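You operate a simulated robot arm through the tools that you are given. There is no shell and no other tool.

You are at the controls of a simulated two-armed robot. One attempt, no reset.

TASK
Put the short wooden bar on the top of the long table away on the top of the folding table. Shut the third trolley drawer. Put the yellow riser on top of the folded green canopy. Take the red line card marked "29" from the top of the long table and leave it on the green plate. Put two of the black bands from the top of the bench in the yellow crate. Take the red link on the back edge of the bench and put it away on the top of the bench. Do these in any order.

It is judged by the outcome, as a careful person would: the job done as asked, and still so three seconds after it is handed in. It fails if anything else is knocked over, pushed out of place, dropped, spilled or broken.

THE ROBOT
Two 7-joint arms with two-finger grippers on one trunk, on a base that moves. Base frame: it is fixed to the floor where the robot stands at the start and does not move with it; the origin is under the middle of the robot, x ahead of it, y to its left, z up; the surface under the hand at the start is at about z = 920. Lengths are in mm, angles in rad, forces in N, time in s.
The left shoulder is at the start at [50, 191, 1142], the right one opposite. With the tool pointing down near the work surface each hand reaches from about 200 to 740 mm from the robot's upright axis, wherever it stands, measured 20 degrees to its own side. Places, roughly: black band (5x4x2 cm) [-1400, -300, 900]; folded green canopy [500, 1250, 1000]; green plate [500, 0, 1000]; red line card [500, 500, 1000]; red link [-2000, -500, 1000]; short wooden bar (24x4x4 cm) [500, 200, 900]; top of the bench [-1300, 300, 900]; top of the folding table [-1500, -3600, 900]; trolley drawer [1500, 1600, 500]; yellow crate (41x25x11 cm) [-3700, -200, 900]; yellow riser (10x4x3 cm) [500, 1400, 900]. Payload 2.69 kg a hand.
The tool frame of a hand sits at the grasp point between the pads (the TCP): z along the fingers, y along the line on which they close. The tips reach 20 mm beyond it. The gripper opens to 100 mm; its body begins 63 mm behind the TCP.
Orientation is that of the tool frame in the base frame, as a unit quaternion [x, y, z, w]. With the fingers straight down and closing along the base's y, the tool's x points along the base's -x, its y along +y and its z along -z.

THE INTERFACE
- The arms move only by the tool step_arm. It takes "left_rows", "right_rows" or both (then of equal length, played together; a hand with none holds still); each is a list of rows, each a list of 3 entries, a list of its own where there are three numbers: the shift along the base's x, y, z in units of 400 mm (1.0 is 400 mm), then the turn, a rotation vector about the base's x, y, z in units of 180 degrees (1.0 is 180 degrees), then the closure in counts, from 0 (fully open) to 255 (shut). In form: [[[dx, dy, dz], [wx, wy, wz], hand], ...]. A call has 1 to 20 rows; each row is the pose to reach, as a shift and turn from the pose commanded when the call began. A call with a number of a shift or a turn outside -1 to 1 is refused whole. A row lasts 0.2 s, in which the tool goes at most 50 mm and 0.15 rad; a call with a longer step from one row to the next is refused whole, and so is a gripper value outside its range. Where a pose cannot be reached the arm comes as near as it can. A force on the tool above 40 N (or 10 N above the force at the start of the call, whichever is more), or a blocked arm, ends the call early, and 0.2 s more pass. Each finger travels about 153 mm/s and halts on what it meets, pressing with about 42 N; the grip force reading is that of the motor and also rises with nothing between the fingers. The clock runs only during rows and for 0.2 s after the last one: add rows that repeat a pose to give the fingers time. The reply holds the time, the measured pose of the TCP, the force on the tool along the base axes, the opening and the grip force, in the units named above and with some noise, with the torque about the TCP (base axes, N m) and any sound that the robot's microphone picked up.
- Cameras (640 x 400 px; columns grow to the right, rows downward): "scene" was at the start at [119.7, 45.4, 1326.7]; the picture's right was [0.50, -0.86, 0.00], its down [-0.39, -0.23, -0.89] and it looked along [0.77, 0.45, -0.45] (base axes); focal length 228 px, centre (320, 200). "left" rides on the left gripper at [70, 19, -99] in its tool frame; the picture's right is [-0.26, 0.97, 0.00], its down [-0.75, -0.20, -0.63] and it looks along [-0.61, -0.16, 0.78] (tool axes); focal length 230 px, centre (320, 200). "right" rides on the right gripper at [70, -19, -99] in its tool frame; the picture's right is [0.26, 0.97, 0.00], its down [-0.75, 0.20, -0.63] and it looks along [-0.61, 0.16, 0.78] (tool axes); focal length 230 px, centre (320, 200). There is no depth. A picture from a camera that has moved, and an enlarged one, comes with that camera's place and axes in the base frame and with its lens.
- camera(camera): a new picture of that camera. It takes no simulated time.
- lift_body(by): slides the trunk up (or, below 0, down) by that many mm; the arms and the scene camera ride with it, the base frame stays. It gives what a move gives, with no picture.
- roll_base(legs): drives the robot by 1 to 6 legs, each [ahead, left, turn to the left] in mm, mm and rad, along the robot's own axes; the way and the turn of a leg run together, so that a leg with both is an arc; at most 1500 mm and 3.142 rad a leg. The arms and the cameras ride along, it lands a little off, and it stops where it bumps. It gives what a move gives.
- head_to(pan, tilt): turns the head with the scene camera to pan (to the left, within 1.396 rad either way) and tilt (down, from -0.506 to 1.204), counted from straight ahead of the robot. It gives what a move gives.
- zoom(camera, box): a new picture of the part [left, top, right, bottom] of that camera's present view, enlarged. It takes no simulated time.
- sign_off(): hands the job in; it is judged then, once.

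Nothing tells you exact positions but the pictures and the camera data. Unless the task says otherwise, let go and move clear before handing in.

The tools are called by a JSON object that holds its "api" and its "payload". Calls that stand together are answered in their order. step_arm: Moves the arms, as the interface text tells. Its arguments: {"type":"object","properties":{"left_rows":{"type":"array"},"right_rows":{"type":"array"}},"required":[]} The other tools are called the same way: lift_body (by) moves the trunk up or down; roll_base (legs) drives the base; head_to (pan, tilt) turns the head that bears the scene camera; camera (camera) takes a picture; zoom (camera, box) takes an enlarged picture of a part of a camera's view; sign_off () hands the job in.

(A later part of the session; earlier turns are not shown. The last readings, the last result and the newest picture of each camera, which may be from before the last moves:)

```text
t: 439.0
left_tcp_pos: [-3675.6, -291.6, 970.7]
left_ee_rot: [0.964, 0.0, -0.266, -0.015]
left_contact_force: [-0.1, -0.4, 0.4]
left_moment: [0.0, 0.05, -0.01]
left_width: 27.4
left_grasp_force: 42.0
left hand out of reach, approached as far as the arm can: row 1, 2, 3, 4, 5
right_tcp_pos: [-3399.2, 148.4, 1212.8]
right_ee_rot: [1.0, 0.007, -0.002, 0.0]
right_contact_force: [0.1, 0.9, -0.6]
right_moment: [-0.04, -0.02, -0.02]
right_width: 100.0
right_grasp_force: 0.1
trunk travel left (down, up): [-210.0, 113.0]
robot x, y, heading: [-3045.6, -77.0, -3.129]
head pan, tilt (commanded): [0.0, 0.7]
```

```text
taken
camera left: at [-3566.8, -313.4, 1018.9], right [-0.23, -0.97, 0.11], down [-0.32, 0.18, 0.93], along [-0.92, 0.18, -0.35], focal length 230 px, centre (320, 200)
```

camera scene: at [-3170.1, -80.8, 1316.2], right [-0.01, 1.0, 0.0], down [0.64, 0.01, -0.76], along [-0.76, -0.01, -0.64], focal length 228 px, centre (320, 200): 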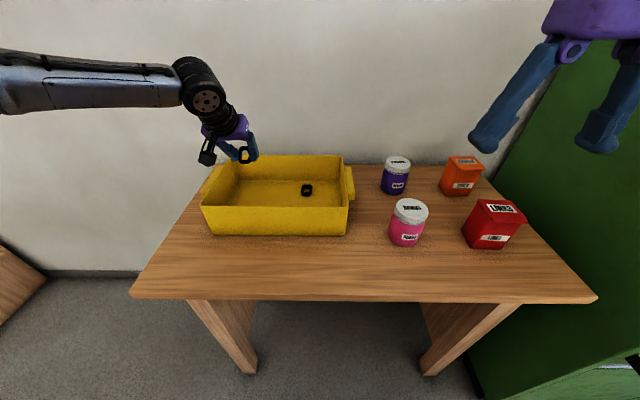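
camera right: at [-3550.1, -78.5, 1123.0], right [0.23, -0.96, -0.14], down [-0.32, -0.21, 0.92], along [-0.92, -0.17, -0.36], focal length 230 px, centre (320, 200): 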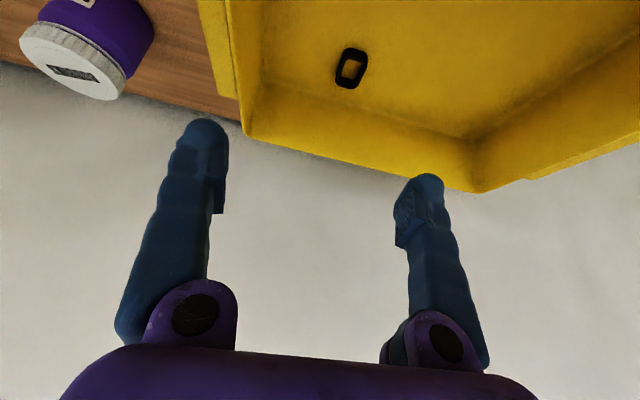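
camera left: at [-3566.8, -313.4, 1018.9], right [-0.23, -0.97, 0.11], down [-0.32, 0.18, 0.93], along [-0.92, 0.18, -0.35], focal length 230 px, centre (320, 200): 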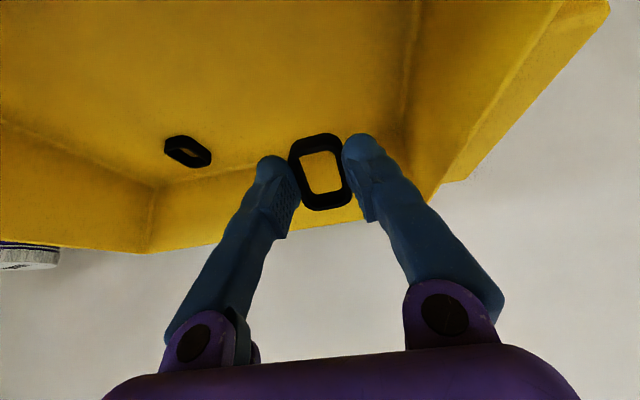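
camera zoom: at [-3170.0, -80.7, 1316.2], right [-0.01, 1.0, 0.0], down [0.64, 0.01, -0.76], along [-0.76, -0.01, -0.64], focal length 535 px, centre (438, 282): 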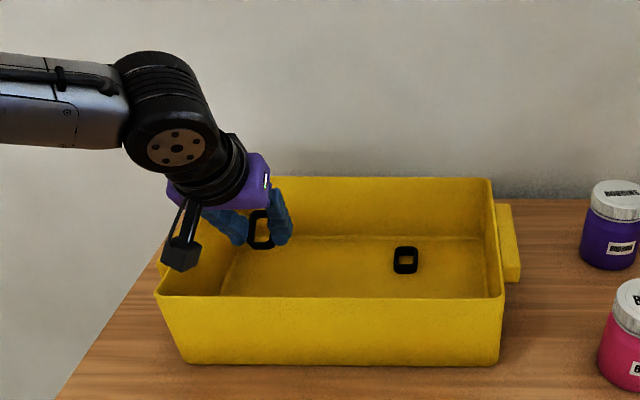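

{"api": "lift_body", "payload": {"by": -25}}

{"api": "step_arm", "payload": {"left_rows": [[[0, 0, 0], [0, 0, 0], 200], [[0, 0, 0], [0, 0, 0], 160], [[0, 0, 0], [0, 0, 0], 130], [[0, 0, 0], [0, 0, 0], 130], [[0, 0, 0], [0, 0, 0], 130]]}}

{"api": "zoom", "payload": {"camera": "scene", "box": [160, 80, 380, 250]}}

{"api": "camera", "payload": {"camera": "left"}}

```text
t: 439.7
left_tcp_pos: [-3674.5, -292.1, 946.7]
left_ee_rot: [0.964, 0.0, -0.266, -0.015]
left_contact_force: [0.3, 0.6, 0.3]
left_moment: [0.01, -0.02, -0.02]
left_width: 27.6
left_grasp_force: 41.7
right_tcp_pos: [-3398.0, 149.2, 1188.6]
right_ee_rot: [1.0, 0.007, -0.002, 0.0]
right_contact_force: [0.5, -0.8, -0.8]
right_moment: [0.02, 0.0, -0.02]
right_width: 99.9
right_grasp_force: 0.0
trunk travel left (down, up): [-185.0, 138.0]
robot x, y, heading: [-3046.9, -81.4, -3.13]
head pan, tilt (commanded): [0.0, 0.7]
```

```text
t: 440.9
left_tcp_pos: [-3676.5, -291.4, 945.6]
left_ee_rot: [0.964, -0.001, -0.266, -0.015]
left_contact_force: [0.6, 0.1, 0.1]
left_moment: [-0.02, 0.02, 0.04]
left_width: 48.8
left_grasp_force: 0.0
right_tcp_pos: [-3398.0, 148.9, 1187.8]
right_ee_rot: [1.0, 0.007, -0.002, 0.0]
right_contact_force: [-0.8, -0.2, -1.0]
right_moment: [0.01, -0.02, -0.01]
right_width: 100.0
right_grasp_force: 0.1
trunk travel left (down, up): [-185.0, 138.0]
robot x, y, heading: [-3043.1, -79.6, -3.127]
head pan, tilt (commanded): [0.0, 0.7]
```

```text
2.35 times, centred on (270, 165) of scene
camera zoom: at [-3170.0, -80.7, 1291.2], right [-0.01, 1.0, 0.0], down [0.64, 0.01, -0.76], along [-0.76, -0.01, -0.64], focal length 535 px, centre (438, 282)
```

zoom: 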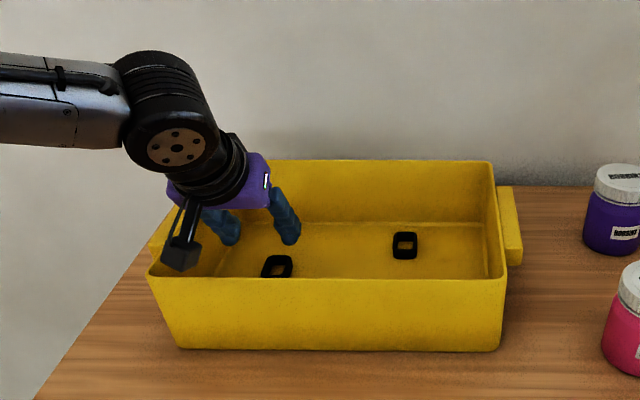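

```text
taken
camera left: at [-3566.8, -313.4, 994.1], right [-0.23, -0.97, 0.11], down [-0.32, 0.18, 0.93], along [-0.92, 0.18, -0.35], focal length 230 px, centre (320, 200)
```

left: 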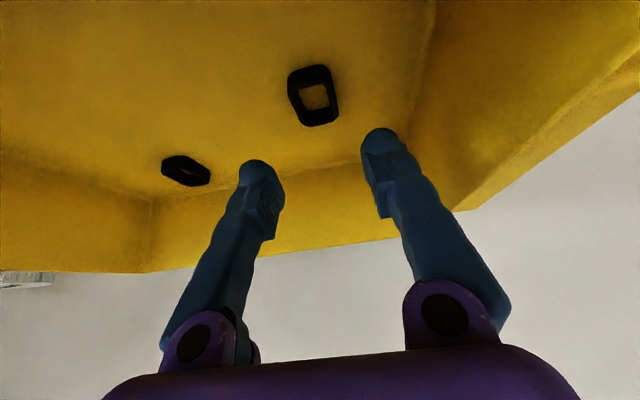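

Both bands are in the crate. Raising and retracting the left hand.

{"api": "lift_body", "payload": {"by": 60}}

{"api": "step_arm", "payload": {"left_rows": [[[0.0, 0, 0.08], [0, 0, 0], 130], [[0.04, -0.01, 0.15], [0, -0.02, 0], 130], [[0.12, -0.03, 0.2], [0, -0.04, 0], 60], [[0.21, -0.06, 0.24], [0, -0.07, 0], 0], [[0.3, -0.09, 0.28], [0, -0.1, 0], 0], [[0.39, -0.12, 0.32], [0, -0.13, 0], 0], [[0.48, -0.15, 0.36], [0, -0.16, 0], 0], [[0.57, -0.18, 0.4], [0, -0.1706, 0], 0], [[0.66, -0.21, 0.43], [0, -0.1706, 0], 0], [[0.72, -0.24, 0.45], [0, -0.1706, 0], 0], [[0.72, -0.24, 0.45], [0, -0.1706, 0], 0]]}}

{"api": "camera", "payload": {"camera": "scene"}}

```text
t: 441.9
left_tcp_pos: [-3675.8, -291.5, 1005.6]
left_ee_rot: [0.964, 0.0, -0.266, -0.015]
left_contact_force: [0.9, -0.3, -0.4]
left_moment: [0.02, 0.0, -0.01]
left_width: 49.0
left_grasp_force: 0.1
right_tcp_pos: [-3397.7, 147.9, 1248.7]
right_ee_rot: [1.0, 0.007, -0.003, 0.001]
right_contact_force: [0.4, 0.5, 0.1]
right_moment: [-0.06, -0.04, 0.03]
right_width: 100.3
right_grasp_force: 0.1
trunk travel left (down, up): [-245.0, 78.0]
robot x, y, heading: [-3045.5, -77.2, -3.128]
head pan, tilt (commanded): [0.0, 0.7]
```

```text
t: 444.3
left_tcp_pos: [-3390.1, -388.7, 1185.9]
left_ee_rot: [1.0, 0.003, -0.001, -0.013]
left_contact_force: [-0.2, -1.1, 0.1]
left_moment: [-0.01, 0.0, -0.02]
left_width: 100.0
left_grasp_force: 0.1
right_tcp_pos: [-3397.0, 150.1, 1247.9]
right_ee_rot: [1.0, 0.007, -0.001, 0.001]
right_contact_force: [-1.1, 0.0, -0.9]
right_moment: [0.01, 0.04, 0.01]
right_width: 99.9
right_grasp_force: 0.0
trunk travel left (down, up): [-245.0, 78.0]
robot x, y, heading: [-3047.8, -80.1, -3.131]
head pan, tilt (commanded): [0.0, 0.7]
```

```text
taken
camera scene: at [-3170.4, -80.5, 1351.1], right [-0.01, 1.0, 0.0], down [0.64, 0.01, -0.76], along [-0.76, -0.01, -0.64], focal length 228 px, centre (320, 200)
```

scene: 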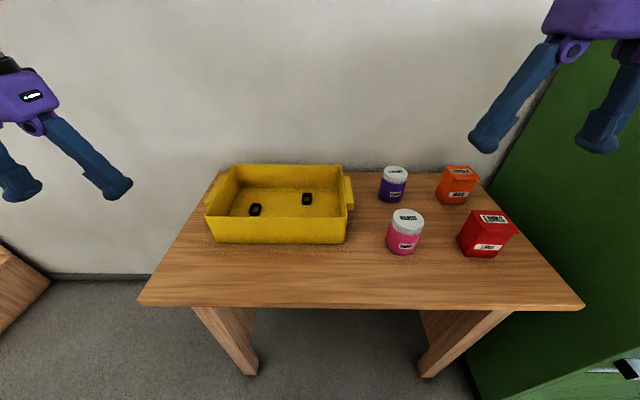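

Two bands lie in the crate and nothing else moved there. Next: back off and turn to the bench's rear edge for the red link.

{"api": "roll_base", "payload": {"legs": [[-380, 0, 0], [0, 240, 0], [0, 0, 3.13]]}}

{"api": "head_to", "payload": {"pan": 0.0, "tilt": 0.5}}

{"api": "camera", "payload": {"camera": "scene"}}

```text
t: 456.4
left_tcp_pos: [-2318.6, -5.9, 1185.6]
left_ee_rot: [-0.002, 1.0, -0.014, 0.001]
left_contact_force: [0.8, -0.8, -0.2]
left_moment: [-0.02, 0.02, -0.03]
left_width: 99.6
left_grasp_force: 0.1
right_tcp_pos: [-2311.0, -543.8, 1248.3]
right_ee_rot: [-0.005, 1.0, -0.001, 0.002]
right_contact_force: [0.5, -0.1, 0.3]
right_moment: [-0.02, 0.02, 0.02]
right_width: 99.9
right_grasp_force: 0.1
trunk travel left (down, up): [-245.0, 78.0]
robot x, y, heading: [-2663.1, -313.3, 0.006]
head pan, tilt (commanded): [0.0, 0.7]
```

```text
t: 457.1
left_tcp_pos: [-2317.5, -6.1, 1186.4]
left_ee_rot: [-0.002, 1.0, -0.015, 0.001]
left_contact_force: [0.1, -0.3, -0.6]
left_moment: [0.0, 0.03, -0.02]
left_width: 100.2
left_grasp_force: 0.1
right_tcp_pos: [-2310.2, -542.8, 1247.5]
right_ee_rot: [-0.006, 1.0, 0.0, 0.001]
right_contact_force: [-0.3, 0.0, -0.2]
right_moment: [0.0, -0.03, 0.05]
right_width: 99.9
right_grasp_force: 0.0
trunk travel left (down, up): [-245.0, 78.0]
robot x, y, heading: [-2666.5, -315.6, 0.01]
head pan, tilt (commanded): [0.0, 0.499]
```

```text
taken
camera scene: at [-2530.9, -314.3, 1368.8], right [0.01, -1.0, 0.0], down [-0.48, 0.0, -0.88], along [0.88, 0.01, -0.48], focal length 228 px, centre (320, 200)
```

scene: 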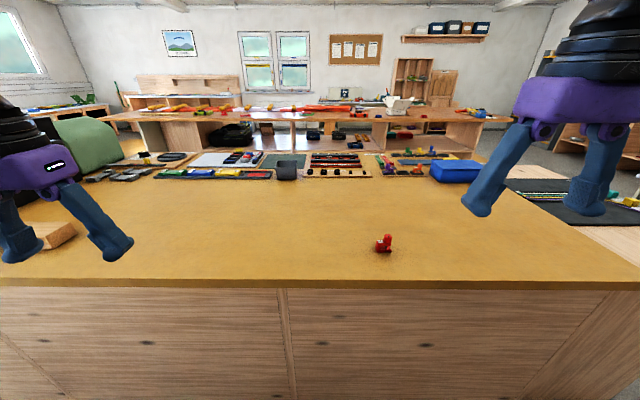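

The red link stands about 115 mm in from the bench's back edge, near (-1995, -508). I'll approach and inspect it with the right hand camera.

{"api": "roll_base", "payload": {"legs": [[160, 0, 0]]}}

{"api": "lift_body", "payload": {"by": -35}}

{"api": "camera", "payload": {"camera": "right"}}

{"api": "zoom", "payload": {"camera": "scene", "box": [330, 210, 470, 310]}}

{"api": "camera", "payload": {"camera": "scene"}}

```text
t: 458.6
left_tcp_pos: [-2154.9, -4.3, 1185.6]
left_ee_rot: [-0.001, 1.0, -0.015, 0.002]
left_contact_force: [0.2, -0.5, -1.1]
left_moment: [-0.01, -0.01, 0.02]
left_width: 100.0
left_grasp_force: 0.1
right_tcp_pos: [-2149.7, -542.4, 1248.0]
right_ee_rot: [-0.005, 1.0, 0.0, 0.001]
right_contact_force: [0.5, 0.5, 0.0]
right_moment: [-0.01, 0.04, 0.0]
right_width: 100.0
right_grasp_force: 0.0
trunk travel left (down, up): [-245.0, 78.0]
robot x, y, heading: [-2502.0, -312.2, 0.005]
head pan, tilt (commanded): [0.0, 0.499]
```

```text
t: 459.4
left_tcp_pos: [-2157.2, -4.4, 1151.5]
left_ee_rot: [-0.002, 1.0, -0.013, 0.002]
left_contact_force: [-0.7, 0.1, -0.4]
left_moment: [0.03, -0.01, 0.0]
left_width: 100.0
left_grasp_force: 0.1
right_tcp_pos: [-2149.3, -543.5, 1214.3]
right_ee_rot: [-0.005, 1.0, 0.0, 0.002]
right_contact_force: [-0.7, 0.7, -0.2]
right_moment: [0.0, -0.02, -0.01]
right_width: 100.0
right_grasp_force: 0.0
trunk travel left (down, up): [-210.0, 113.0]
robot x, y, heading: [-2498.3, -317.4, 0.006]
head pan, tilt (commanded): [0.0, 0.499]
```

```text
taken
camera right: at [-2220.3, -562.2, 1313.3], right [-0.27, 0.96, 0.0], down [0.75, 0.21, 0.63], along [0.61, 0.17, -0.77], focal length 230 px, centre (320, 200)
```

right: 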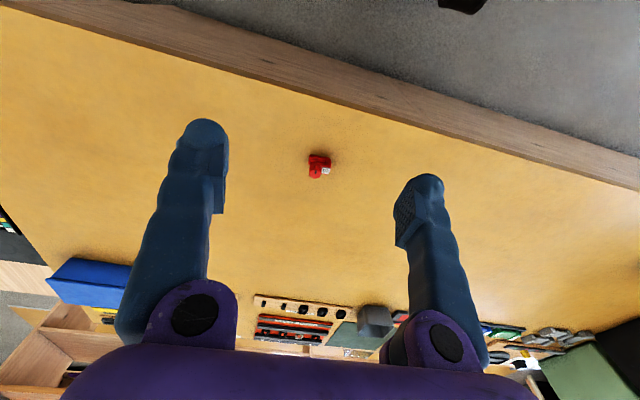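

```text
4.00 times, centred on (400, 260) of scene
camera zoom: at [-2370.3, -313.0, 1334.0], right [0.01, -1.0, 0.0], down [-0.48, 0.0, -0.88], along [0.88, 0.01, -0.48], focal length 910 px, centre (0, -40)
```

zoom: 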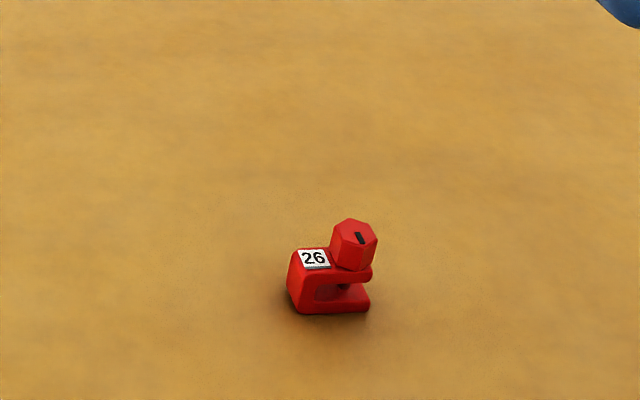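

```text
taken
camera scene: at [-2370.3, -313.0, 1334.0], right [0.01, -1.0, 0.0], down [-0.48, 0.0, -0.88], along [0.88, 0.01, -0.48], focal length 228 px, centre (320, 200)
```

scene: 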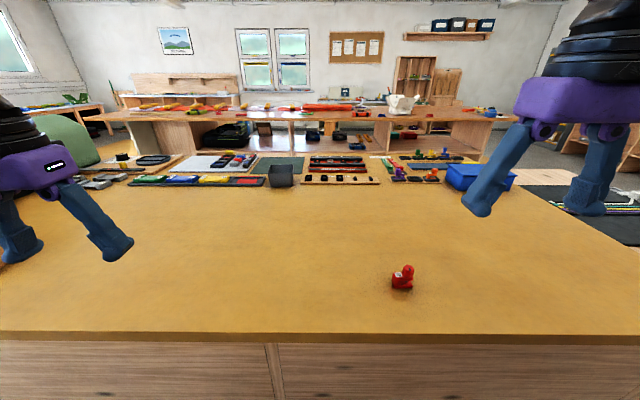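

The link is a C-shaped red block marked 26 with a hex knob, about 49 mm long (along y) and ~25 mm thick. I'll bring the right hand over it, turned to grip across its thickness.

{"api": "step_arm", "payload": {"right_rows": [[[0.03, 0.01, -0.03], [0, 0, -0.0455], 0], [[0.06, 0.02, -0.06], [0, 0, -0.091], 0], [[0.1, 0.03, -0.1], [0, 0, -0.1365], 0], [[0.14, 0.04, -0.14], [0, 0, -0.182], 0], [[0.18, 0.05, -0.18], [0, 0, -0.2275], 0], [[0.22, 0.06, -0.22], [0, 0, -0.273], 0], [[0.26, 0.07, -0.26], [0, 0, -0.3185], 0], [[0.3, 0.08, -0.3], [0, 0, -0.364], 0], [[0.34, 0.09, -0.34], [0, 0, -0.4095], 0], [[0.3725, 0.1, -0.385], [0, 0, -0.455], 0], [[0.3725, 0.1, -0.385], [0, 0, -0.5], 0], [[0.3725, 0.1, -0.385], [0, 0, -0.5], 0]]}}

{"api": "camera", "payload": {"camera": "right"}}

{"api": "camera", "payload": {"camera": "scene"}}

```text
t: 462.0
left_tcp_pos: [-2156.4, -4.4, 1152.3]
left_ee_rot: [-0.002, 1.0, -0.014, 0.002]
left_contact_force: [0.0, 0.3, 0.4]
left_moment: [0.01, 0.0, -0.01]
left_width: 100.0
left_grasp_force: 0.0
right_tcp_pos: [-2001.3, -502.0, 1058.4]
right_ee_rot: [0.705, 0.71, -0.001, 0.002]
right_contact_force: [0.2, 0.5, 0.4]
right_moment: [0.03, 0.02, -0.03]
right_width: 100.2
right_grasp_force: 0.1
trunk travel left (down, up): [-210.0, 113.0]
robot x, y, heading: [-2501.2, -314.1, 0.008]
head pan, tilt (commanded): [0.0, 0.499]
```

```text
taken
camera right: at [-2021.1, -432.5, 1158.8], right [0.96, 0.27, 0.0], down [0.21, -0.75, 0.63], along [0.17, -0.61, -0.77], focal length 230 px, centre (320, 200)
```

right: 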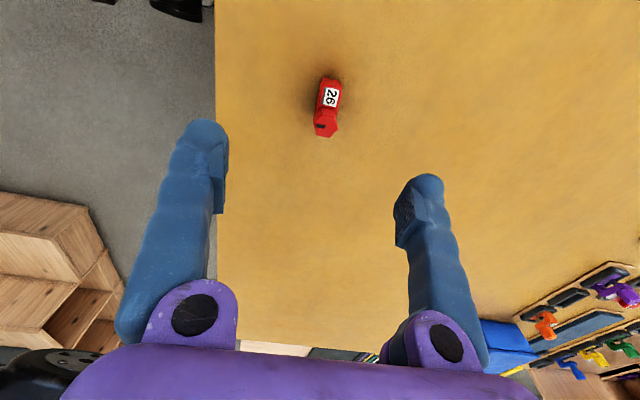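

```text
taken
camera scene: at [-2369.8, -313.0, 1333.9], right [0.01, -1.0, 0.0], down [-0.48, 0.0, -0.88], along [0.88, 0.01, -0.48], focal length 228 px, centre (320, 200)
```

scene: 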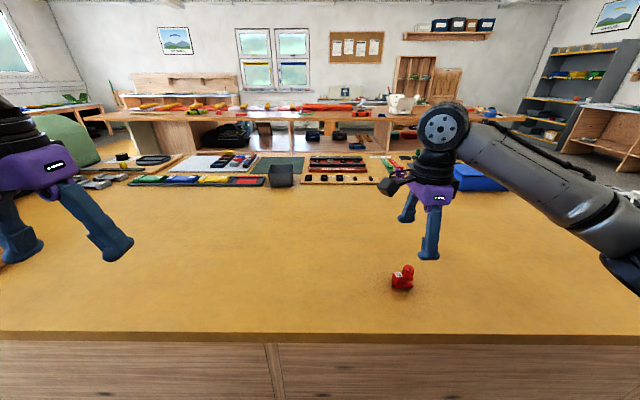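

{"api": "step_arm", "payload": {"right_rows": [[[0.006, 0, -0.08], [0, 0, 0], 0], [[0.013, 0, -0.16], [0, 0, 0], 0], [[0.013, 0, -0.23], [0, 0, 0], 60], [[0.013, 0, -0.29], [0, 0, 0], 77], [[0.013, 0, -0.322], [0, 0, 0], 77], [[0.013, 0, -0.322], [0, 0, 0], 77]]}}

{"api": "camera", "payload": {"camera": "right"}}

{"api": "zoom", "payload": {"camera": "scene", "box": [350, 200, 480, 310]}}

```text
t: 463.4
left_tcp_pos: [-2155.8, -3.8, 1150.4]
left_ee_rot: [-0.001, 1.0, -0.013, 0.002]
left_contact_force: [0.3, -0.4, 0.6]
left_moment: [0.0, 0.0, -0.02]
left_width: 99.9
left_grasp_force: 0.0
right_tcp_pos: [-1994.2, -503.3, 929.9]
right_ee_rot: [0.703, 0.711, -0.001, 0.002]
right_contact_force: [-0.5, 0.2, 0.3]
right_moment: [0.01, 0.01, 0.0]
right_width: 70.1
right_grasp_force: 0.0
trunk travel left (down, up): [-210.0, 113.0]
robot x, y, heading: [-2499.4, -312.5, 0.005]
head pan, tilt (commanded): [0.0, 0.499]
```

```text
taken
camera right: at [-2014.3, -432.9, 1030.0], right [0.96, 0.27, 0.0], down [0.21, -0.75, 0.63], along [0.17, -0.61, -0.77], focal length 230 px, centre (320, 200)
```

right: 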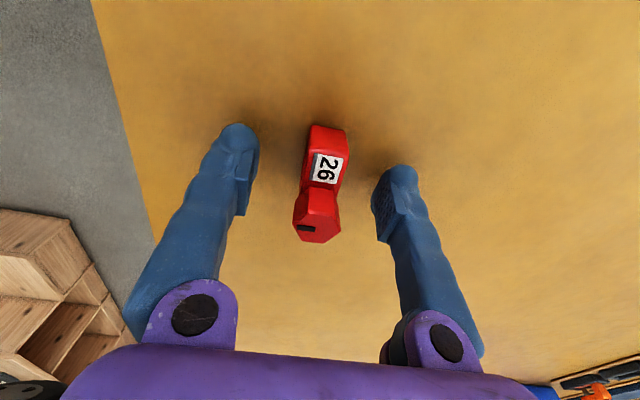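

```text
3.64 times, centred on (415, 255) of scene
camera zoom: at [-2370.0, -313.0, 1333.9], right [0.01, -1.0, 0.0], down [-0.48, 0.0, -0.88], along [0.88, 0.01, -0.48], focal length 827 px, centre (-26, 0)
```

zoom: 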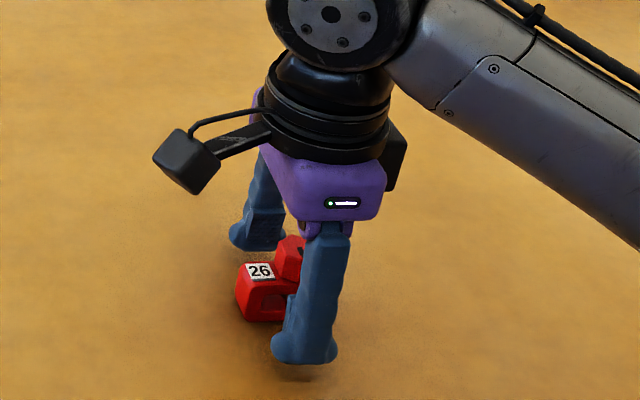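

{"api": "step_arm", "payload": {"right_rows": [[[0, 0, 0], [0, 0, 0], 160], [[0, 0, 0], [0, 0, 0], 255], [[0, 0, 0], [0, 0, 0], 255], [[0, 0, 0], [0, 0, 0], 255]]}}

{"api": "camera", "payload": {"camera": "right"}}

```text
t: 464.4
left_tcp_pos: [-2156.2, -4.7, 1150.6]
left_ee_rot: [-0.002, 1.0, -0.014, 0.001]
left_contact_force: [-0.9, 0.2, -0.2]
left_moment: [0.02, -0.03, 0.03]
left_width: 100.2
left_grasp_force: 0.1
right_tcp_pos: [-1995.3, -503.0, 929.4]
right_ee_rot: [0.703, 0.711, 0.0, 0.001]
right_contact_force: [-0.4, -0.1, 0.4]
right_moment: [-0.02, -0.02, 0.02]
right_width: 13.7
right_grasp_force: 39.6
trunk travel left (down, up): [-210.0, 113.0]
robot x, y, heading: [-2500.2, -314.7, 0.01]
head pan, tilt (commanded): [0.0, 0.499]
```

```text
taken
camera right: at [-2014.2, -432.9, 1030.1], right [0.96, 0.27, 0.0], down [0.21, -0.75, 0.63], along [0.17, -0.61, -0.77], focal length 230 px, centre (320, 200)
```

right: 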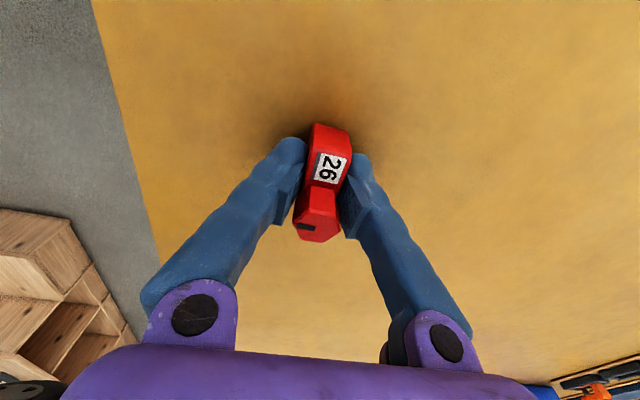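

{"api": "step_arm", "payload": {"right_rows": [[[0, 0, 0.02], [0, 0, 0], 255], [[0, 0, 0.06], [0, 0, 0], 255], [[0, 0, 0.14], [0, 0, 0], 255], [[0, 0, 0.24], [0, 0, 0], 255], [[0, 0, 0.34], [0, 0, 0], 255], [[0, 0, 0.44], [0, 0, 0], 255], [[0, 0, 0.44], [0, 0, 0], 255]]}}

{"api": "camera", "payload": {"camera": "right"}}

{"api": "zoom", "payload": {"camera": "scene", "box": [350, 150, 480, 290]}}

```text
t: 466.0
left_tcp_pos: [-2156.1, -5.0, 1150.6]
left_ee_rot: [-0.002, 1.0, -0.015, 0.001]
left_contact_force: [-0.7, 0.6, 0.9]
left_moment: [0.0, 0.02, 0.01]
left_width: 100.0
left_grasp_force: 0.1
right_tcp_pos: [-1994.8, -501.2, 1109.0]
right_ee_rot: [0.703, 0.711, -0.001, 0.001]
right_contact_force: [0.4, -0.4, -1.8]
right_moment: [0.0, 0.03, -0.02]
right_width: 13.8
right_grasp_force: 40.8
trunk travel left (down, up): [-210.0, 113.0]
robot x, y, heading: [-2497.3, -311.0, 0.009]
head pan, tilt (commanded): [0.0, 0.499]
```

```text
taken
camera right: at [-2013.9, -431.8, 1208.5], right [0.96, 0.27, 0.0], down [0.21, -0.75, 0.63], along [0.17, -0.61, -0.77], focal length 230 px, centre (320, 200)
```

right: 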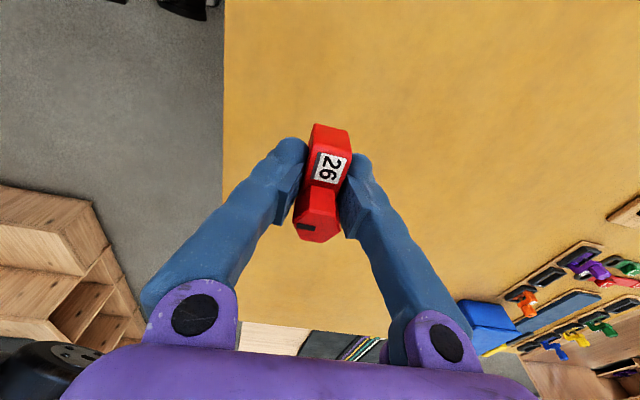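

```text
2.86 times, centred on (415, 220) of scene
camera zoom: at [-2369.5, -313.3, 1333.8], right [0.01, -1.0, 0.0], down [-0.48, 0.0, -0.88], along [0.88, 0.01, -0.48], focal length 650 px, centre (49, 143)
```

zoom: 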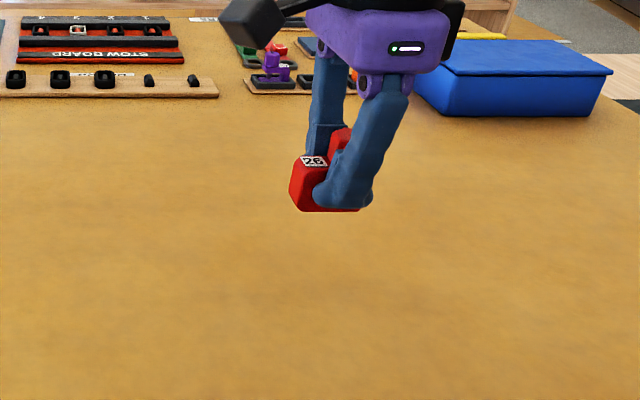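

The link is in hand. On the bench's front half there's a clear patch of bare bench top between the risers and the stow board (about x -1150, y -600), well away from any edge, so I'll put it there. Tucking the arm and driving back around.

{"api": "step_arm", "payload": {"right_rows": [[[-0.05, 0, 0.04], [0, 0, 0], 255], [[-0.12, -0.02, 0.08], [0, 0, 0], 255], [[-0.2, -0.04, 0.12], [0, 0, 0], 255], [[-0.28, -0.06, 0.17], [0, 0, 0], 255], [[-0.36, -0.09, 0.22], [0, 0, 0], 255], [[-0.4, -0.11, 0.25], [0, 0, 0], 255], [[-0.4, -0.11, 0.25], [0, 0, 0], 255]]}}

{"api": "camera", "payload": {"camera": "right"}}

```text
t: 467.6
left_tcp_pos: [-2156.0, -4.8, 1151.6]
left_ee_rot: [-0.002, 1.0, -0.014, 0.002]
left_contact_force: [-0.5, 0.0, -0.7]
left_moment: [0.03, 0.04, -0.02]
left_width: 99.8
left_grasp_force: 0.1
right_tcp_pos: [-2157.0, -547.0, 1207.7]
right_ee_rot: [0.703, 0.711, -0.001, 0.001]
right_contact_force: [-0.5, 0.4, -2.0]
right_moment: [-0.02, 0.02, -0.01]
right_width: 13.8
right_grasp_force: 39.8
trunk travel left (down, up): [-210.0, 113.0]
robot x, y, heading: [-2500.5, -313.3, 0.007]
head pan, tilt (commanded): [0.0, 0.499]
```

```text
taken
camera right: at [-2176.5, -476.7, 1307.1], right [0.96, 0.27, 0.0], down [0.21, -0.75, 0.63], along [0.17, -0.61, -0.77], focal length 230 px, centre (320, 200)
```

right: 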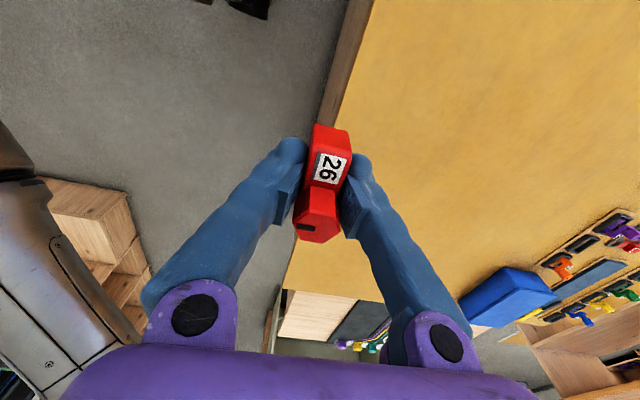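

{"api": "roll_base", "payload": {"legs": [[-150, 0, 0], [0, -1500, 0], [0, -420, 0]]}}

{"api": "head_to", "payload": {"pan": 0.0, "tilt": 0.45}}

{"api": "camera", "payload": {"camera": "scene"}}

```text
t: 485.6
left_tcp_pos: [-2284.7, -1914.9, 1151.2]
left_ee_rot: [-0.003, 1.0, -0.014, 0.002]
left_contact_force: [-0.3, 0.1, -0.6]
left_moment: [-0.01, -0.01, 0.05]
left_width: 99.9
left_grasp_force: 0.0
right_tcp_pos: [-2282.1, -2457.9, 1207.0]
right_ee_rot: [0.702, 0.712, -0.001, 0.001]
right_contact_force: [-0.2, 0.0, -1.1]
right_moment: [-0.01, 0.02, -0.03]
right_width: 12.3
right_grasp_force: 38.8
trunk travel left (down, up): [-210.0, 113.0]
robot x, y, heading: [-2626.7, -2223.9, 0.017]
head pan, tilt (commanded): [0.0, 0.499]
```

```text
t: 486.2
left_tcp_pos: [-2285.2, -1914.9, 1150.5]
left_ee_rot: [-0.004, 1.0, -0.014, 0.002]
left_contact_force: [-0.4, 0.0, -0.4]
left_moment: [0.04, 0.0, 0.01]
left_width: 100.2
left_grasp_force: 0.0
right_tcp_pos: [-2281.5, -2456.3, 1208.7]
right_ee_rot: [0.701, 0.713, -0.002, 0.001]
right_contact_force: [0.2, 0.1, -1.4]
right_moment: [0.0, 0.02, -0.02]
right_width: 12.2
right_grasp_force: 39.0
trunk travel left (down, up): [-210.0, 113.0]
robot x, y, heading: [-2627.1, -2224.8, 0.017]
head pan, tilt (commanded): [0.0, 0.45]
```

```text
taken
camera scene: at [-2495.8, -2225.7, 1338.3], right [0.01, -1.0, 0.0], down [-0.44, -0.01, -0.9], along [0.9, 0.01, -0.44], focal length 228 px, centre (320, 200)
```

scene: 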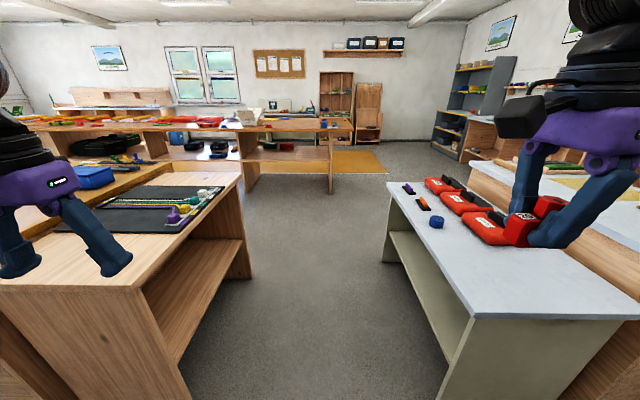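

{"api": "camera", "payload": {"camera": "right"}}

```text
taken
camera right: at [-2302.4, -2388.1, 1307.1], right [0.96, 0.27, 0.0], down [0.21, -0.74, 0.63], along [0.17, -0.61, -0.77], focal length 230 px, centre (320, 200)
```

right: 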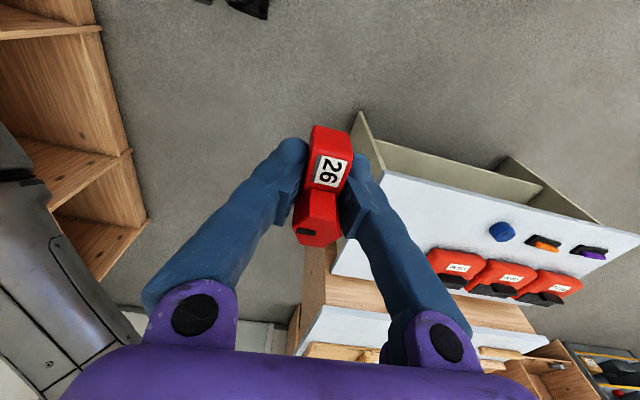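

{"api": "roll_base", "payload": {"legs": [[1400, 0, -0.017], [850, 0, 0], [0, 1430, 0]]}}

{"api": "camera", "payload": {"camera": "right"}}

{"api": "camera", "payload": {"camera": "scene"}}

```text
t: 509.4
left_tcp_pos: [-18.1, -507.4, 1151.5]
left_ee_rot: [0.011, 1.0, -0.014, 0.001]
left_contact_force: [-0.3, 0.4, 0.1]
left_moment: [-0.04, -0.03, 0.0]
left_width: 99.8
left_grasp_force: 0.0
right_tcp_pos: [-33.3, -1047.9, 1207.5]
right_ee_rot: [0.712, 0.702, -0.001, 0.001]
right_contact_force: [-0.7, -0.3, -1.4]
right_moment: [0.01, 0.03, 0.03]
right_width: 12.1
right_grasp_force: 39.4
trunk travel left (down, up): [-210.0, 113.0]
robot x, y, heading: [-372.2, -808.1, -0.021]
head pan, tilt (commanded): [0.0, 0.45]
```

```text
taken
camera right: at [-50.9, -979.0, 1307.2], right [0.97, 0.24, 0.0], down [0.19, -0.75, 0.63], along [0.15, -0.61, -0.77], focal length 230 px, centre (320, 200)
```

right: 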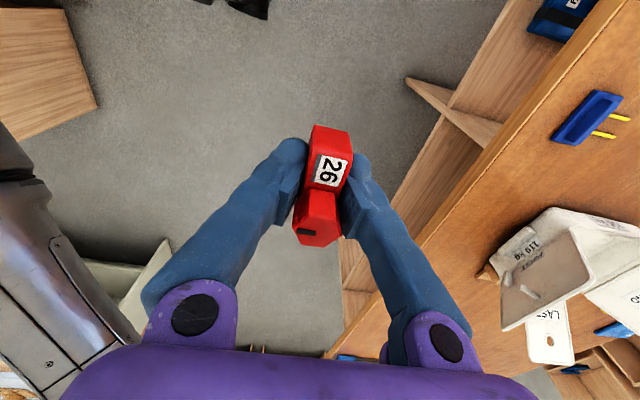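

```text
taken
camera scene: at [-239.1, -810.7, 1338.4], right [-0.02, -1.0, 0.0], down [-0.44, 0.01, -0.9], along [0.9, -0.02, -0.44], focal length 228 px, centre (320, 200)
```

scene: 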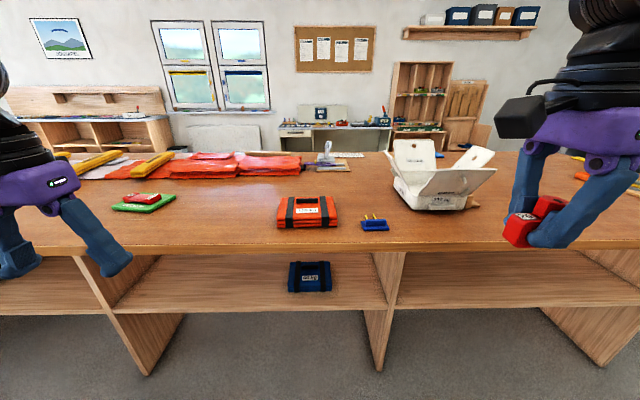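

{"api": "roll_base", "payload": {"legs": [[0, 0, 3.14], [265, 0, 0.02]]}}

{"api": "head_to", "payload": {"pan": 0.0, "tilt": 0.75}}

{"api": "camera", "payload": {"camera": "scene"}}

{"api": "camera", "payload": {"camera": "right"}}

```text
t: 518.5
left_tcp_pos: [-1000.3, -1088.0, 1150.8]
left_ee_rot: [1.0, -0.02, -0.002, -0.014]
left_contact_force: [-1.9, 1.0, 0.0]
left_moment: [0.01, -0.07, 0.02]
left_width: 99.9
left_grasp_force: 0.0
right_tcp_pos: [-975.2, -545.5, 1206.5]
right_ee_rot: [-0.695, 0.719, 0.001, 0.001]
right_contact_force: [-0.6, -0.6, -1.2]
right_moment: [0.02, -0.01, -0.02]
right_width: 12.1
right_grasp_force: 38.7
trunk travel left (down, up): [-210.0, 113.0]
robot x, y, heading: [-641.4, -794.4, 3.101]
head pan, tilt (commanded): [0.0, 0.45]
```

```text
t: 519.3
left_tcp_pos: [-999.8, -1086.7, 1150.9]
left_ee_rot: [1.0, -0.021, -0.002, -0.014]
left_contact_force: [-0.6, -0.4, -0.3]
left_moment: [-0.03, -0.01, 0.02]
left_width: 99.9
left_grasp_force: 0.1
right_tcp_pos: [-973.2, -546.8, 1207.2]
right_ee_rot: [-0.695, 0.719, 0.002, 0.001]
right_contact_force: [-0.1, -0.3, -1.4]
right_moment: [0.02, 0.01, -0.01]
right_width: 12.1
right_grasp_force: 39.2
trunk travel left (down, up): [-210.0, 113.0]
robot x, y, heading: [-641.2, -801.3, 3.102]
head pan, tilt (commanded): [0.0, 0.75]
```

```text
taken
camera scene: at [-762.5, -790.6, 1312.0], right [0.04, 1.0, 0.0], down [0.68, -0.03, -0.73], along [-0.73, 0.03, -0.68], focal length 228 px, centre (320, 200)
```

scene: 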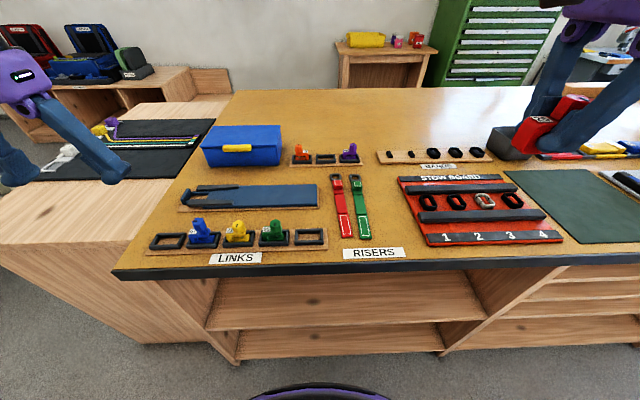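

```text
taken
camera right: at [-958.0, -616.9, 1307.2], right [-0.97, -0.22, 0.0], down [-0.17, 0.75, 0.63], along [-0.14, 0.62, -0.77], focal length 230 px, centre (320, 200)
```

right: 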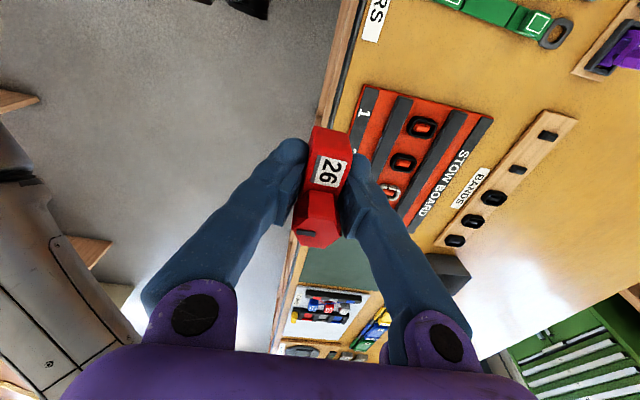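

I have a good view of the clear patch (y ≈ -650…-546 between risers and stow board). Moving the link over (-1160, -598).

{"api": "step_arm", "payload": {"right_rows": [[[-0.07, -0.02, -0.04], [0, 0, 0], 255], [[-0.14, -0.04, -0.1], [0, 0, 0], 255], [[-0.21, -0.06, -0.17], [0, 0, 0], 255], [[-0.28, -0.08, -0.25], [0, 0, 0], 255], [[-0.35, -0.1, -0.33], [0, 0, 0], 255], [[-0.42, -0.115, -0.41], [0, 0, 0], 255], [[-0.4675, -0.1275, -0.49], [0, 0, 0], 255], [[-0.4675, -0.1275, -0.49], [0, 0, 0], 255]]}}

{"api": "camera", "payload": {"camera": "right"}}

{"api": "camera", "payload": {"camera": "scene"}}

```text
t: 521.1
left_tcp_pos: [-998.7, -1088.0, 1150.6]
left_ee_rot: [1.0, -0.022, -0.001, -0.014]
left_contact_force: [0.0, 0.1, -0.7]
left_moment: [-0.01, -0.02, 0.01]
left_width: 100.1
left_grasp_force: 0.1
right_tcp_pos: [-1159.8, -597.9, 1012.8]
right_ee_rot: [-0.695, 0.719, 0.001, 0.002]
right_contact_force: [0.1, 0.0, -1.0]
right_moment: [0.02, 0.02, -0.01]
right_width: 12.1
right_grasp_force: 39.0
trunk travel left (down, up): [-210.0, 113.0]
robot x, y, heading: [-639.0, -799.2, 3.105]
head pan, tilt (commanded): [0.0, 0.75]
```

```text
taken
camera right: at [-1144.1, -668.4, 1112.6], right [-0.97, -0.22, 0.0], down [-0.17, 0.75, 0.63], along [-0.14, 0.62, -0.77], focal length 230 px, centre (320, 200)
```

right: 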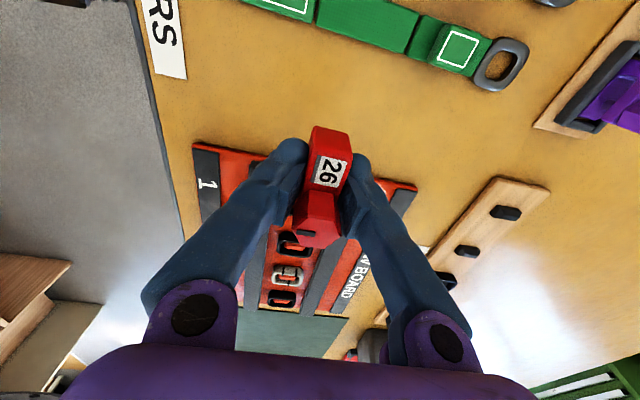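

```text
taken
camera scene: at [-762.3, -790.6, 1312.0], right [0.04, 1.0, 0.0], down [0.68, -0.03, -0.73], along [-0.73, 0.03, -0.68], focal length 228 px, centre (320, 200)
```

scene: 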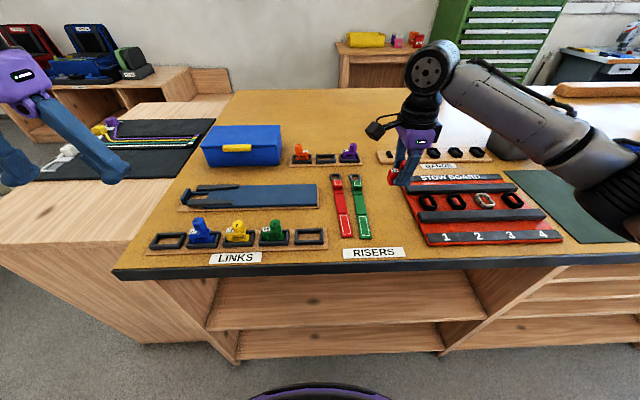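

{"api": "step_arm", "payload": {"right_rows": [[[0, 0, -0.06], [0, 0, 0], 255], [[0, 0, -0.12], [0, 0, 0], 255], [[0, 0, -0.16], [0, 0, 0], 255], [[0, 0, -0.18], [0, 0, 0], 255], [[0, 0, -0.186], [0, 0, 0], 255], [[0, 0, -0.192], [0, 0, 0], 255], [[0, 0, -0.198], [0, 0, 0], 255], [[0, 0, -0.204], [0, 0, 0], 255], [[0, 0, -0.21], [0, 0, 0], 255]]}}

{"api": "camera", "payload": {"camera": "right"}}

{"api": "zoom", "payload": {"camera": "scene", "box": [330, 110, 470, 260]}}

```text
t: 523.1
left_tcp_pos: [-1000.0, -1087.8, 1150.8]
left_ee_rot: [1.0, -0.021, -0.001, -0.013]
left_contact_force: [0.0, -0.1, 0.3]
left_moment: [-0.05, 0.02, 0.03]
left_width: 99.9
left_grasp_force: 0.1
right_tcp_pos: [-1160.5, -598.6, 928.4]
right_ee_rot: [-0.695, 0.719, 0.002, 0.001]
right_contact_force: [-0.6, 0.1, -1.4]
right_moment: [-0.01, -0.03, -0.01]
right_width: 12.2
right_grasp_force: 39.2
trunk travel left (down, up): [-210.0, 113.0]
robot x, y, heading: [-641.7, -795.3, 3.104]
head pan, tilt (commanded): [0.0, 0.75]
```

```text
taken
camera right: at [-1145.1, -668.3, 1028.1], right [-0.97, -0.22, 0.0], down [-0.17, 0.75, 0.63], along [-0.14, 0.62, -0.77], focal length 230 px, centre (320, 200)
```

right: 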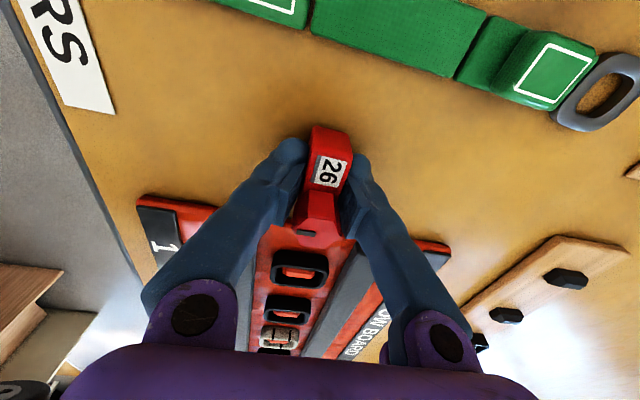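

```text
2.67 times, centred on (400, 185) of scene
camera zoom: at [-762.7, -790.6, 1311.9], right [0.04, 1.0, 0.0], down [0.68, -0.03, -0.73], along [-0.73, 0.03, -0.68], focal length 607 px, centre (107, 240)
```

zoom: 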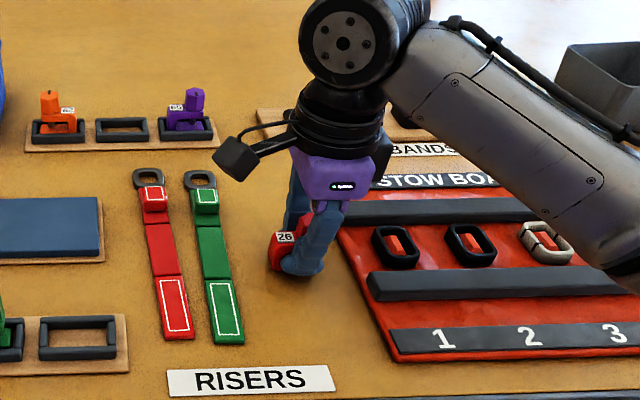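

{"api": "step_arm", "payload": {"right_rows": [[[0, 0, -0.005], [0, 0, 0], 255], [[0, 0, -0.01], [0, 0, 0], 255], [[0, 0, -0.015], [0, 0, 0], 255], [[0, 0, -0.02], [0, 0, 0], 255], [[0, 0, -0.025], [0, 0, 0], 255]]}}

{"api": "zoom", "payload": {"camera": "scene", "box": [360, 160, 430, 230]}}

```text
t: 524.1
left_tcp_pos: [-999.8, -1087.2, 1150.9]
left_ee_rot: [1.0, -0.021, -0.001, -0.015]
left_contact_force: [-0.5, 0.6, -0.2]
left_moment: [0.01, -0.03, 0.02]
left_width: 100.2
left_grasp_force: 0.0
right_tcp_pos: [-1160.7, -597.3, 926.7]
right_ee_rot: [-0.694, 0.72, 0.005, -0.005]
right_contact_force: [4.6, -0.9, 14.0]
right_moment: [0.15, -0.29, -0.01]
right_width: 11.8
right_grasp_force: 39.3
trunk travel left (down, up): [-210.0, 113.0]
robot x, y, heading: [-639.2, -794.0, 3.101]
head pan, tilt (commanded): [0.0, 0.75]
stopped in row 5 (right hand): the force on the tool passed its limit at 42 N (the readings are from after the stop); the commanded pose is now the measured one
```

```text
5.71 times, centred on (395, 195) of scene
camera zoom: at [-761.5, -790.9, 1311.8], right [0.04, 1.0, 0.0], down [0.68, -0.03, -0.73], along [-0.73, 0.03, -0.68], focal length 1300 px, centre (-109, 229)
```

zoom: 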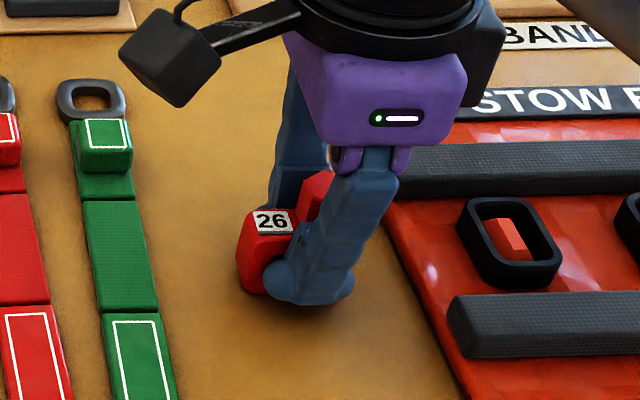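

Contact with the bench top. Releasing gently and lifting straight up.

{"api": "step_arm", "payload": {"right_rows": [[[0, 0, 0.002], [0, 0, 0], 220], [[0, 0, 0.002], [0, 0, 0], 170], [[0, 0, 0.002], [0, 0, 0], 120], [[0, 0, 0.002], [0, 0, 0], 90], [[0, 0, 0.002], [0, 0, 0], 90], [[0, 0, 0.06], [0, 0, 0], 90], [[0, 0, 0.14], [0, 0, 0], 90], [[0, 0, 0.24], [0, 0, 0], 90], [[0, 0, 0.34], [0, 0, 0], 90], [[0, 0, 0.44], [0, 0, 0], 0], [[0, 0, 0.5], [0, 0, 0], 0]]}}

{"api": "camera", "payload": {"camera": "right"}}

{"api": "zoom", "payload": {"camera": "scene", "box": [330, 140, 470, 260]}}

```text
t: 526.5
left_tcp_pos: [-999.1, -1088.0, 1150.8]
left_ee_rot: [1.0, -0.022, -0.001, -0.014]
left_contact_force: [-0.5, 0.3, -0.3]
left_moment: [-0.03, -0.01, 0.0]
left_width: 100.1
left_grasp_force: 0.1
right_tcp_pos: [-1160.8, -596.3, 1124.6]
right_ee_rot: [-0.694, 0.72, 0.004, -0.004]
right_contact_force: [-0.8, -0.2, 0.3]
right_moment: [0.0, 0.02, -0.01]
right_width: 100.2
right_grasp_force: 0.1
trunk travel left (down, up): [-210.0, 113.0]
robot x, y, heading: [-640.9, -794.3, 3.104]
head pan, tilt (commanded): [0.0, 0.75]
```

```text
taken
camera right: at [-1145.1, -666.8, 1224.6], right [-0.97, -0.22, 0.01], down [-0.17, 0.76, 0.63], along [-0.15, 0.62, -0.77], focal length 230 px, centre (320, 200)
```

right: 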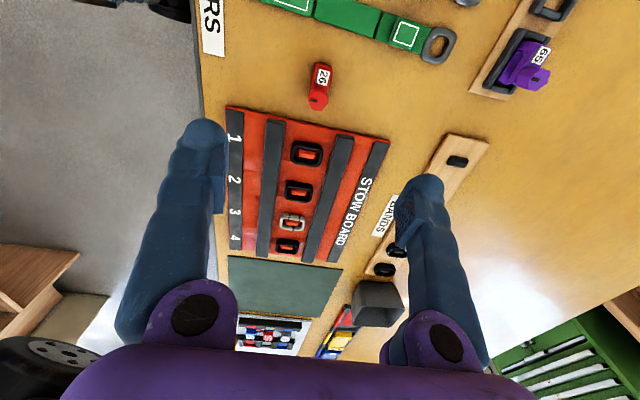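

```text
3.33 times, centred on (400, 200) of scene
camera zoom: at [-762.4, -790.9, 1311.9], right [0.04, 1.0, 0.0], down [0.68, -0.03, -0.73], along [-0.73, 0.03, -0.68], focal length 758 px, centre (53, 200)
```

zoom: 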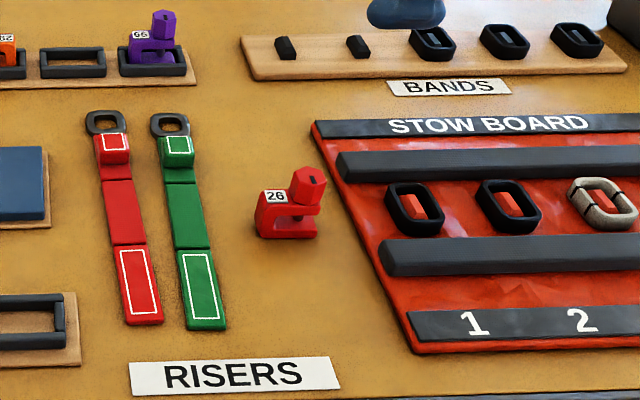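

The link stands upright on the bench top, clear of everything. I'll retract, back away, and do a final check of the long table items.

{"api": "step_arm", "payload": {"right_rows": [[[0.06, 0.01, 0.04], [0, 0, 0], 0], [[0.14, 0.03, 0.08], [0, 0, 0], 0], [[0.22, 0.05, 0.12], [0, 0, 0], 0], [[0.3, 0.08, 0.16], [0, 0, 0], 0], [[0.38, 0.11, 0.2], [0, 0, 0], 0], [[0.45, 0.13, 0.22], [0, 0, 0], 0]]}}

{"api": "roll_base", "payload": {"legs": [[-280, 0, 0]]}}

{"api": "camera", "payload": {"camera": "scene"}}

```text
t: 528.0
left_tcp_pos: [-997.9, -1087.4, 1151.1]
left_ee_rot: [1.0, -0.021, -0.001, -0.014]
left_contact_force: [-0.1, 0.3, -0.3]
left_moment: [0.0, 0.01, 0.0]
left_width: 100.3
left_grasp_force: 0.1
right_tcp_pos: [-981.5, -545.5, 1213.0]
right_ee_rot: [-0.694, 0.72, 0.004, -0.003]
right_contact_force: [0.0, -0.2, 0.6]
right_moment: [-0.02, 0.0, 0.04]
right_width: 100.2
right_grasp_force: 0.0
trunk travel left (down, up): [-210.0, 113.0]
robot x, y, heading: [-639.2, -794.0, 3.104]
head pan, tilt (commanded): [0.0, 0.75]
```

```text
t: 529.9
left_tcp_pos: [-718.2, -1097.0, 1151.0]
left_ee_rot: [1.0, -0.024, -0.002, -0.014]
left_contact_force: [-0.2, 0.0, -0.2]
left_moment: [-0.03, 0.0, -0.01]
left_width: 100.1
left_grasp_force: 0.0
right_tcp_pos: [-698.6, -556.1, 1211.5]
right_ee_rot: [-0.693, 0.721, 0.004, -0.004]
right_contact_force: [-0.1, 1.4, -0.3]
right_moment: [0.02, -0.02, 0.0]
right_width: 99.9
right_grasp_force: 0.1
trunk travel left (down, up): [-210.0, 113.0]
robot x, y, heading: [-359.0, -804.8, 3.101]
head pan, tilt (commanded): [0.0, 0.75]
```

```text
taken
camera scene: at [-480.2, -801.4, 1312.0], right [0.04, 1.0, 0.0], down [0.68, -0.03, -0.73], along [-0.73, 0.03, -0.68], focal length 228 px, centre (320, 200)
```

scene: 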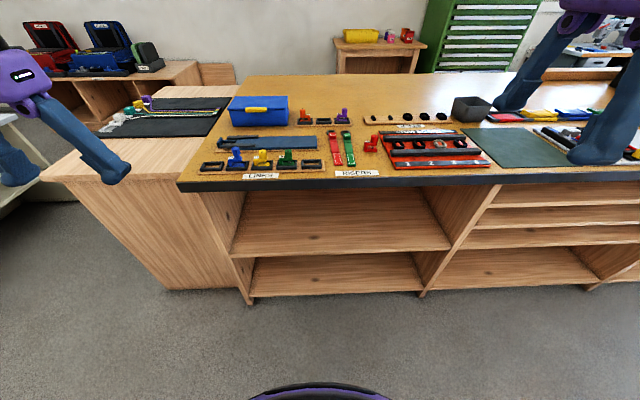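

{"api": "roll_base", "payload": {"legs": [[0, 0, -1.53], [1400, 0, 0]]}}

{"api": "head_to", "payload": {"pan": -0.9, "tilt": 0.45}}

{"api": "camera", "payload": {"camera": "scene"}}

```text
t: 540.6
left_tcp_pos: [-655.2, 934.0, 1150.7]
left_ee_rot: [-0.702, 0.712, -0.009, 0.011]
left_contact_force: [-0.2, -0.5, -0.8]
left_moment: [0.0, -0.01, -0.02]
left_width: 99.7
left_grasp_force: 0.0
right_tcp_pos: [-113.5, 932.9, 1212.1]
right_ee_rot: [0.005, 1.0, 0.005, 0.0]
right_contact_force: [-0.8, 0.4, -0.2]
right_moment: [-0.01, 0.03, 0.0]
right_width: 99.4
right_grasp_force: 0.0
trunk travel left (down, up): [-210.0, 113.0]
robot x, y, heading: [-353.5, 585.8, 1.56]
head pan, tilt (commanded): [0.0, 0.75]
```

```text
t: 541.8
left_tcp_pos: [-655.8, 935.6, 1150.7]
left_ee_rot: [-0.701, 0.713, -0.009, 0.011]
left_contact_force: [-0.8, 0.3, -0.1]
left_moment: [-0.02, -0.01, -0.01]
left_width: 99.8
left_grasp_force: 0.0
right_tcp_pos: [-114.3, 933.1, 1212.0]
right_ee_rot: [0.005, 1.0, 0.005, 0.0]
right_contact_force: [-0.6, 0.5, 0.6]
right_moment: [0.03, -0.01, -0.02]
right_width: 100.0
right_grasp_force: 0.0
trunk travel left (down, up): [-210.0, 113.0]
robot x, y, heading: [-352.2, 580.9, 1.559]
head pan, tilt (commanded): [-0.901, 0.45]
```

```text
taken
camera scene: at [-279.5, 679.0, 1338.4], right [0.61, -0.79, 0.0], down [-0.34, -0.27, -0.9], along [0.71, 0.55, -0.44], focal length 228 px, centre (320, 200)
```

scene: 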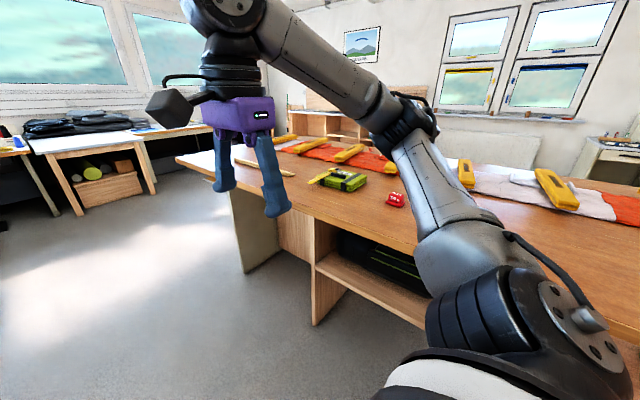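

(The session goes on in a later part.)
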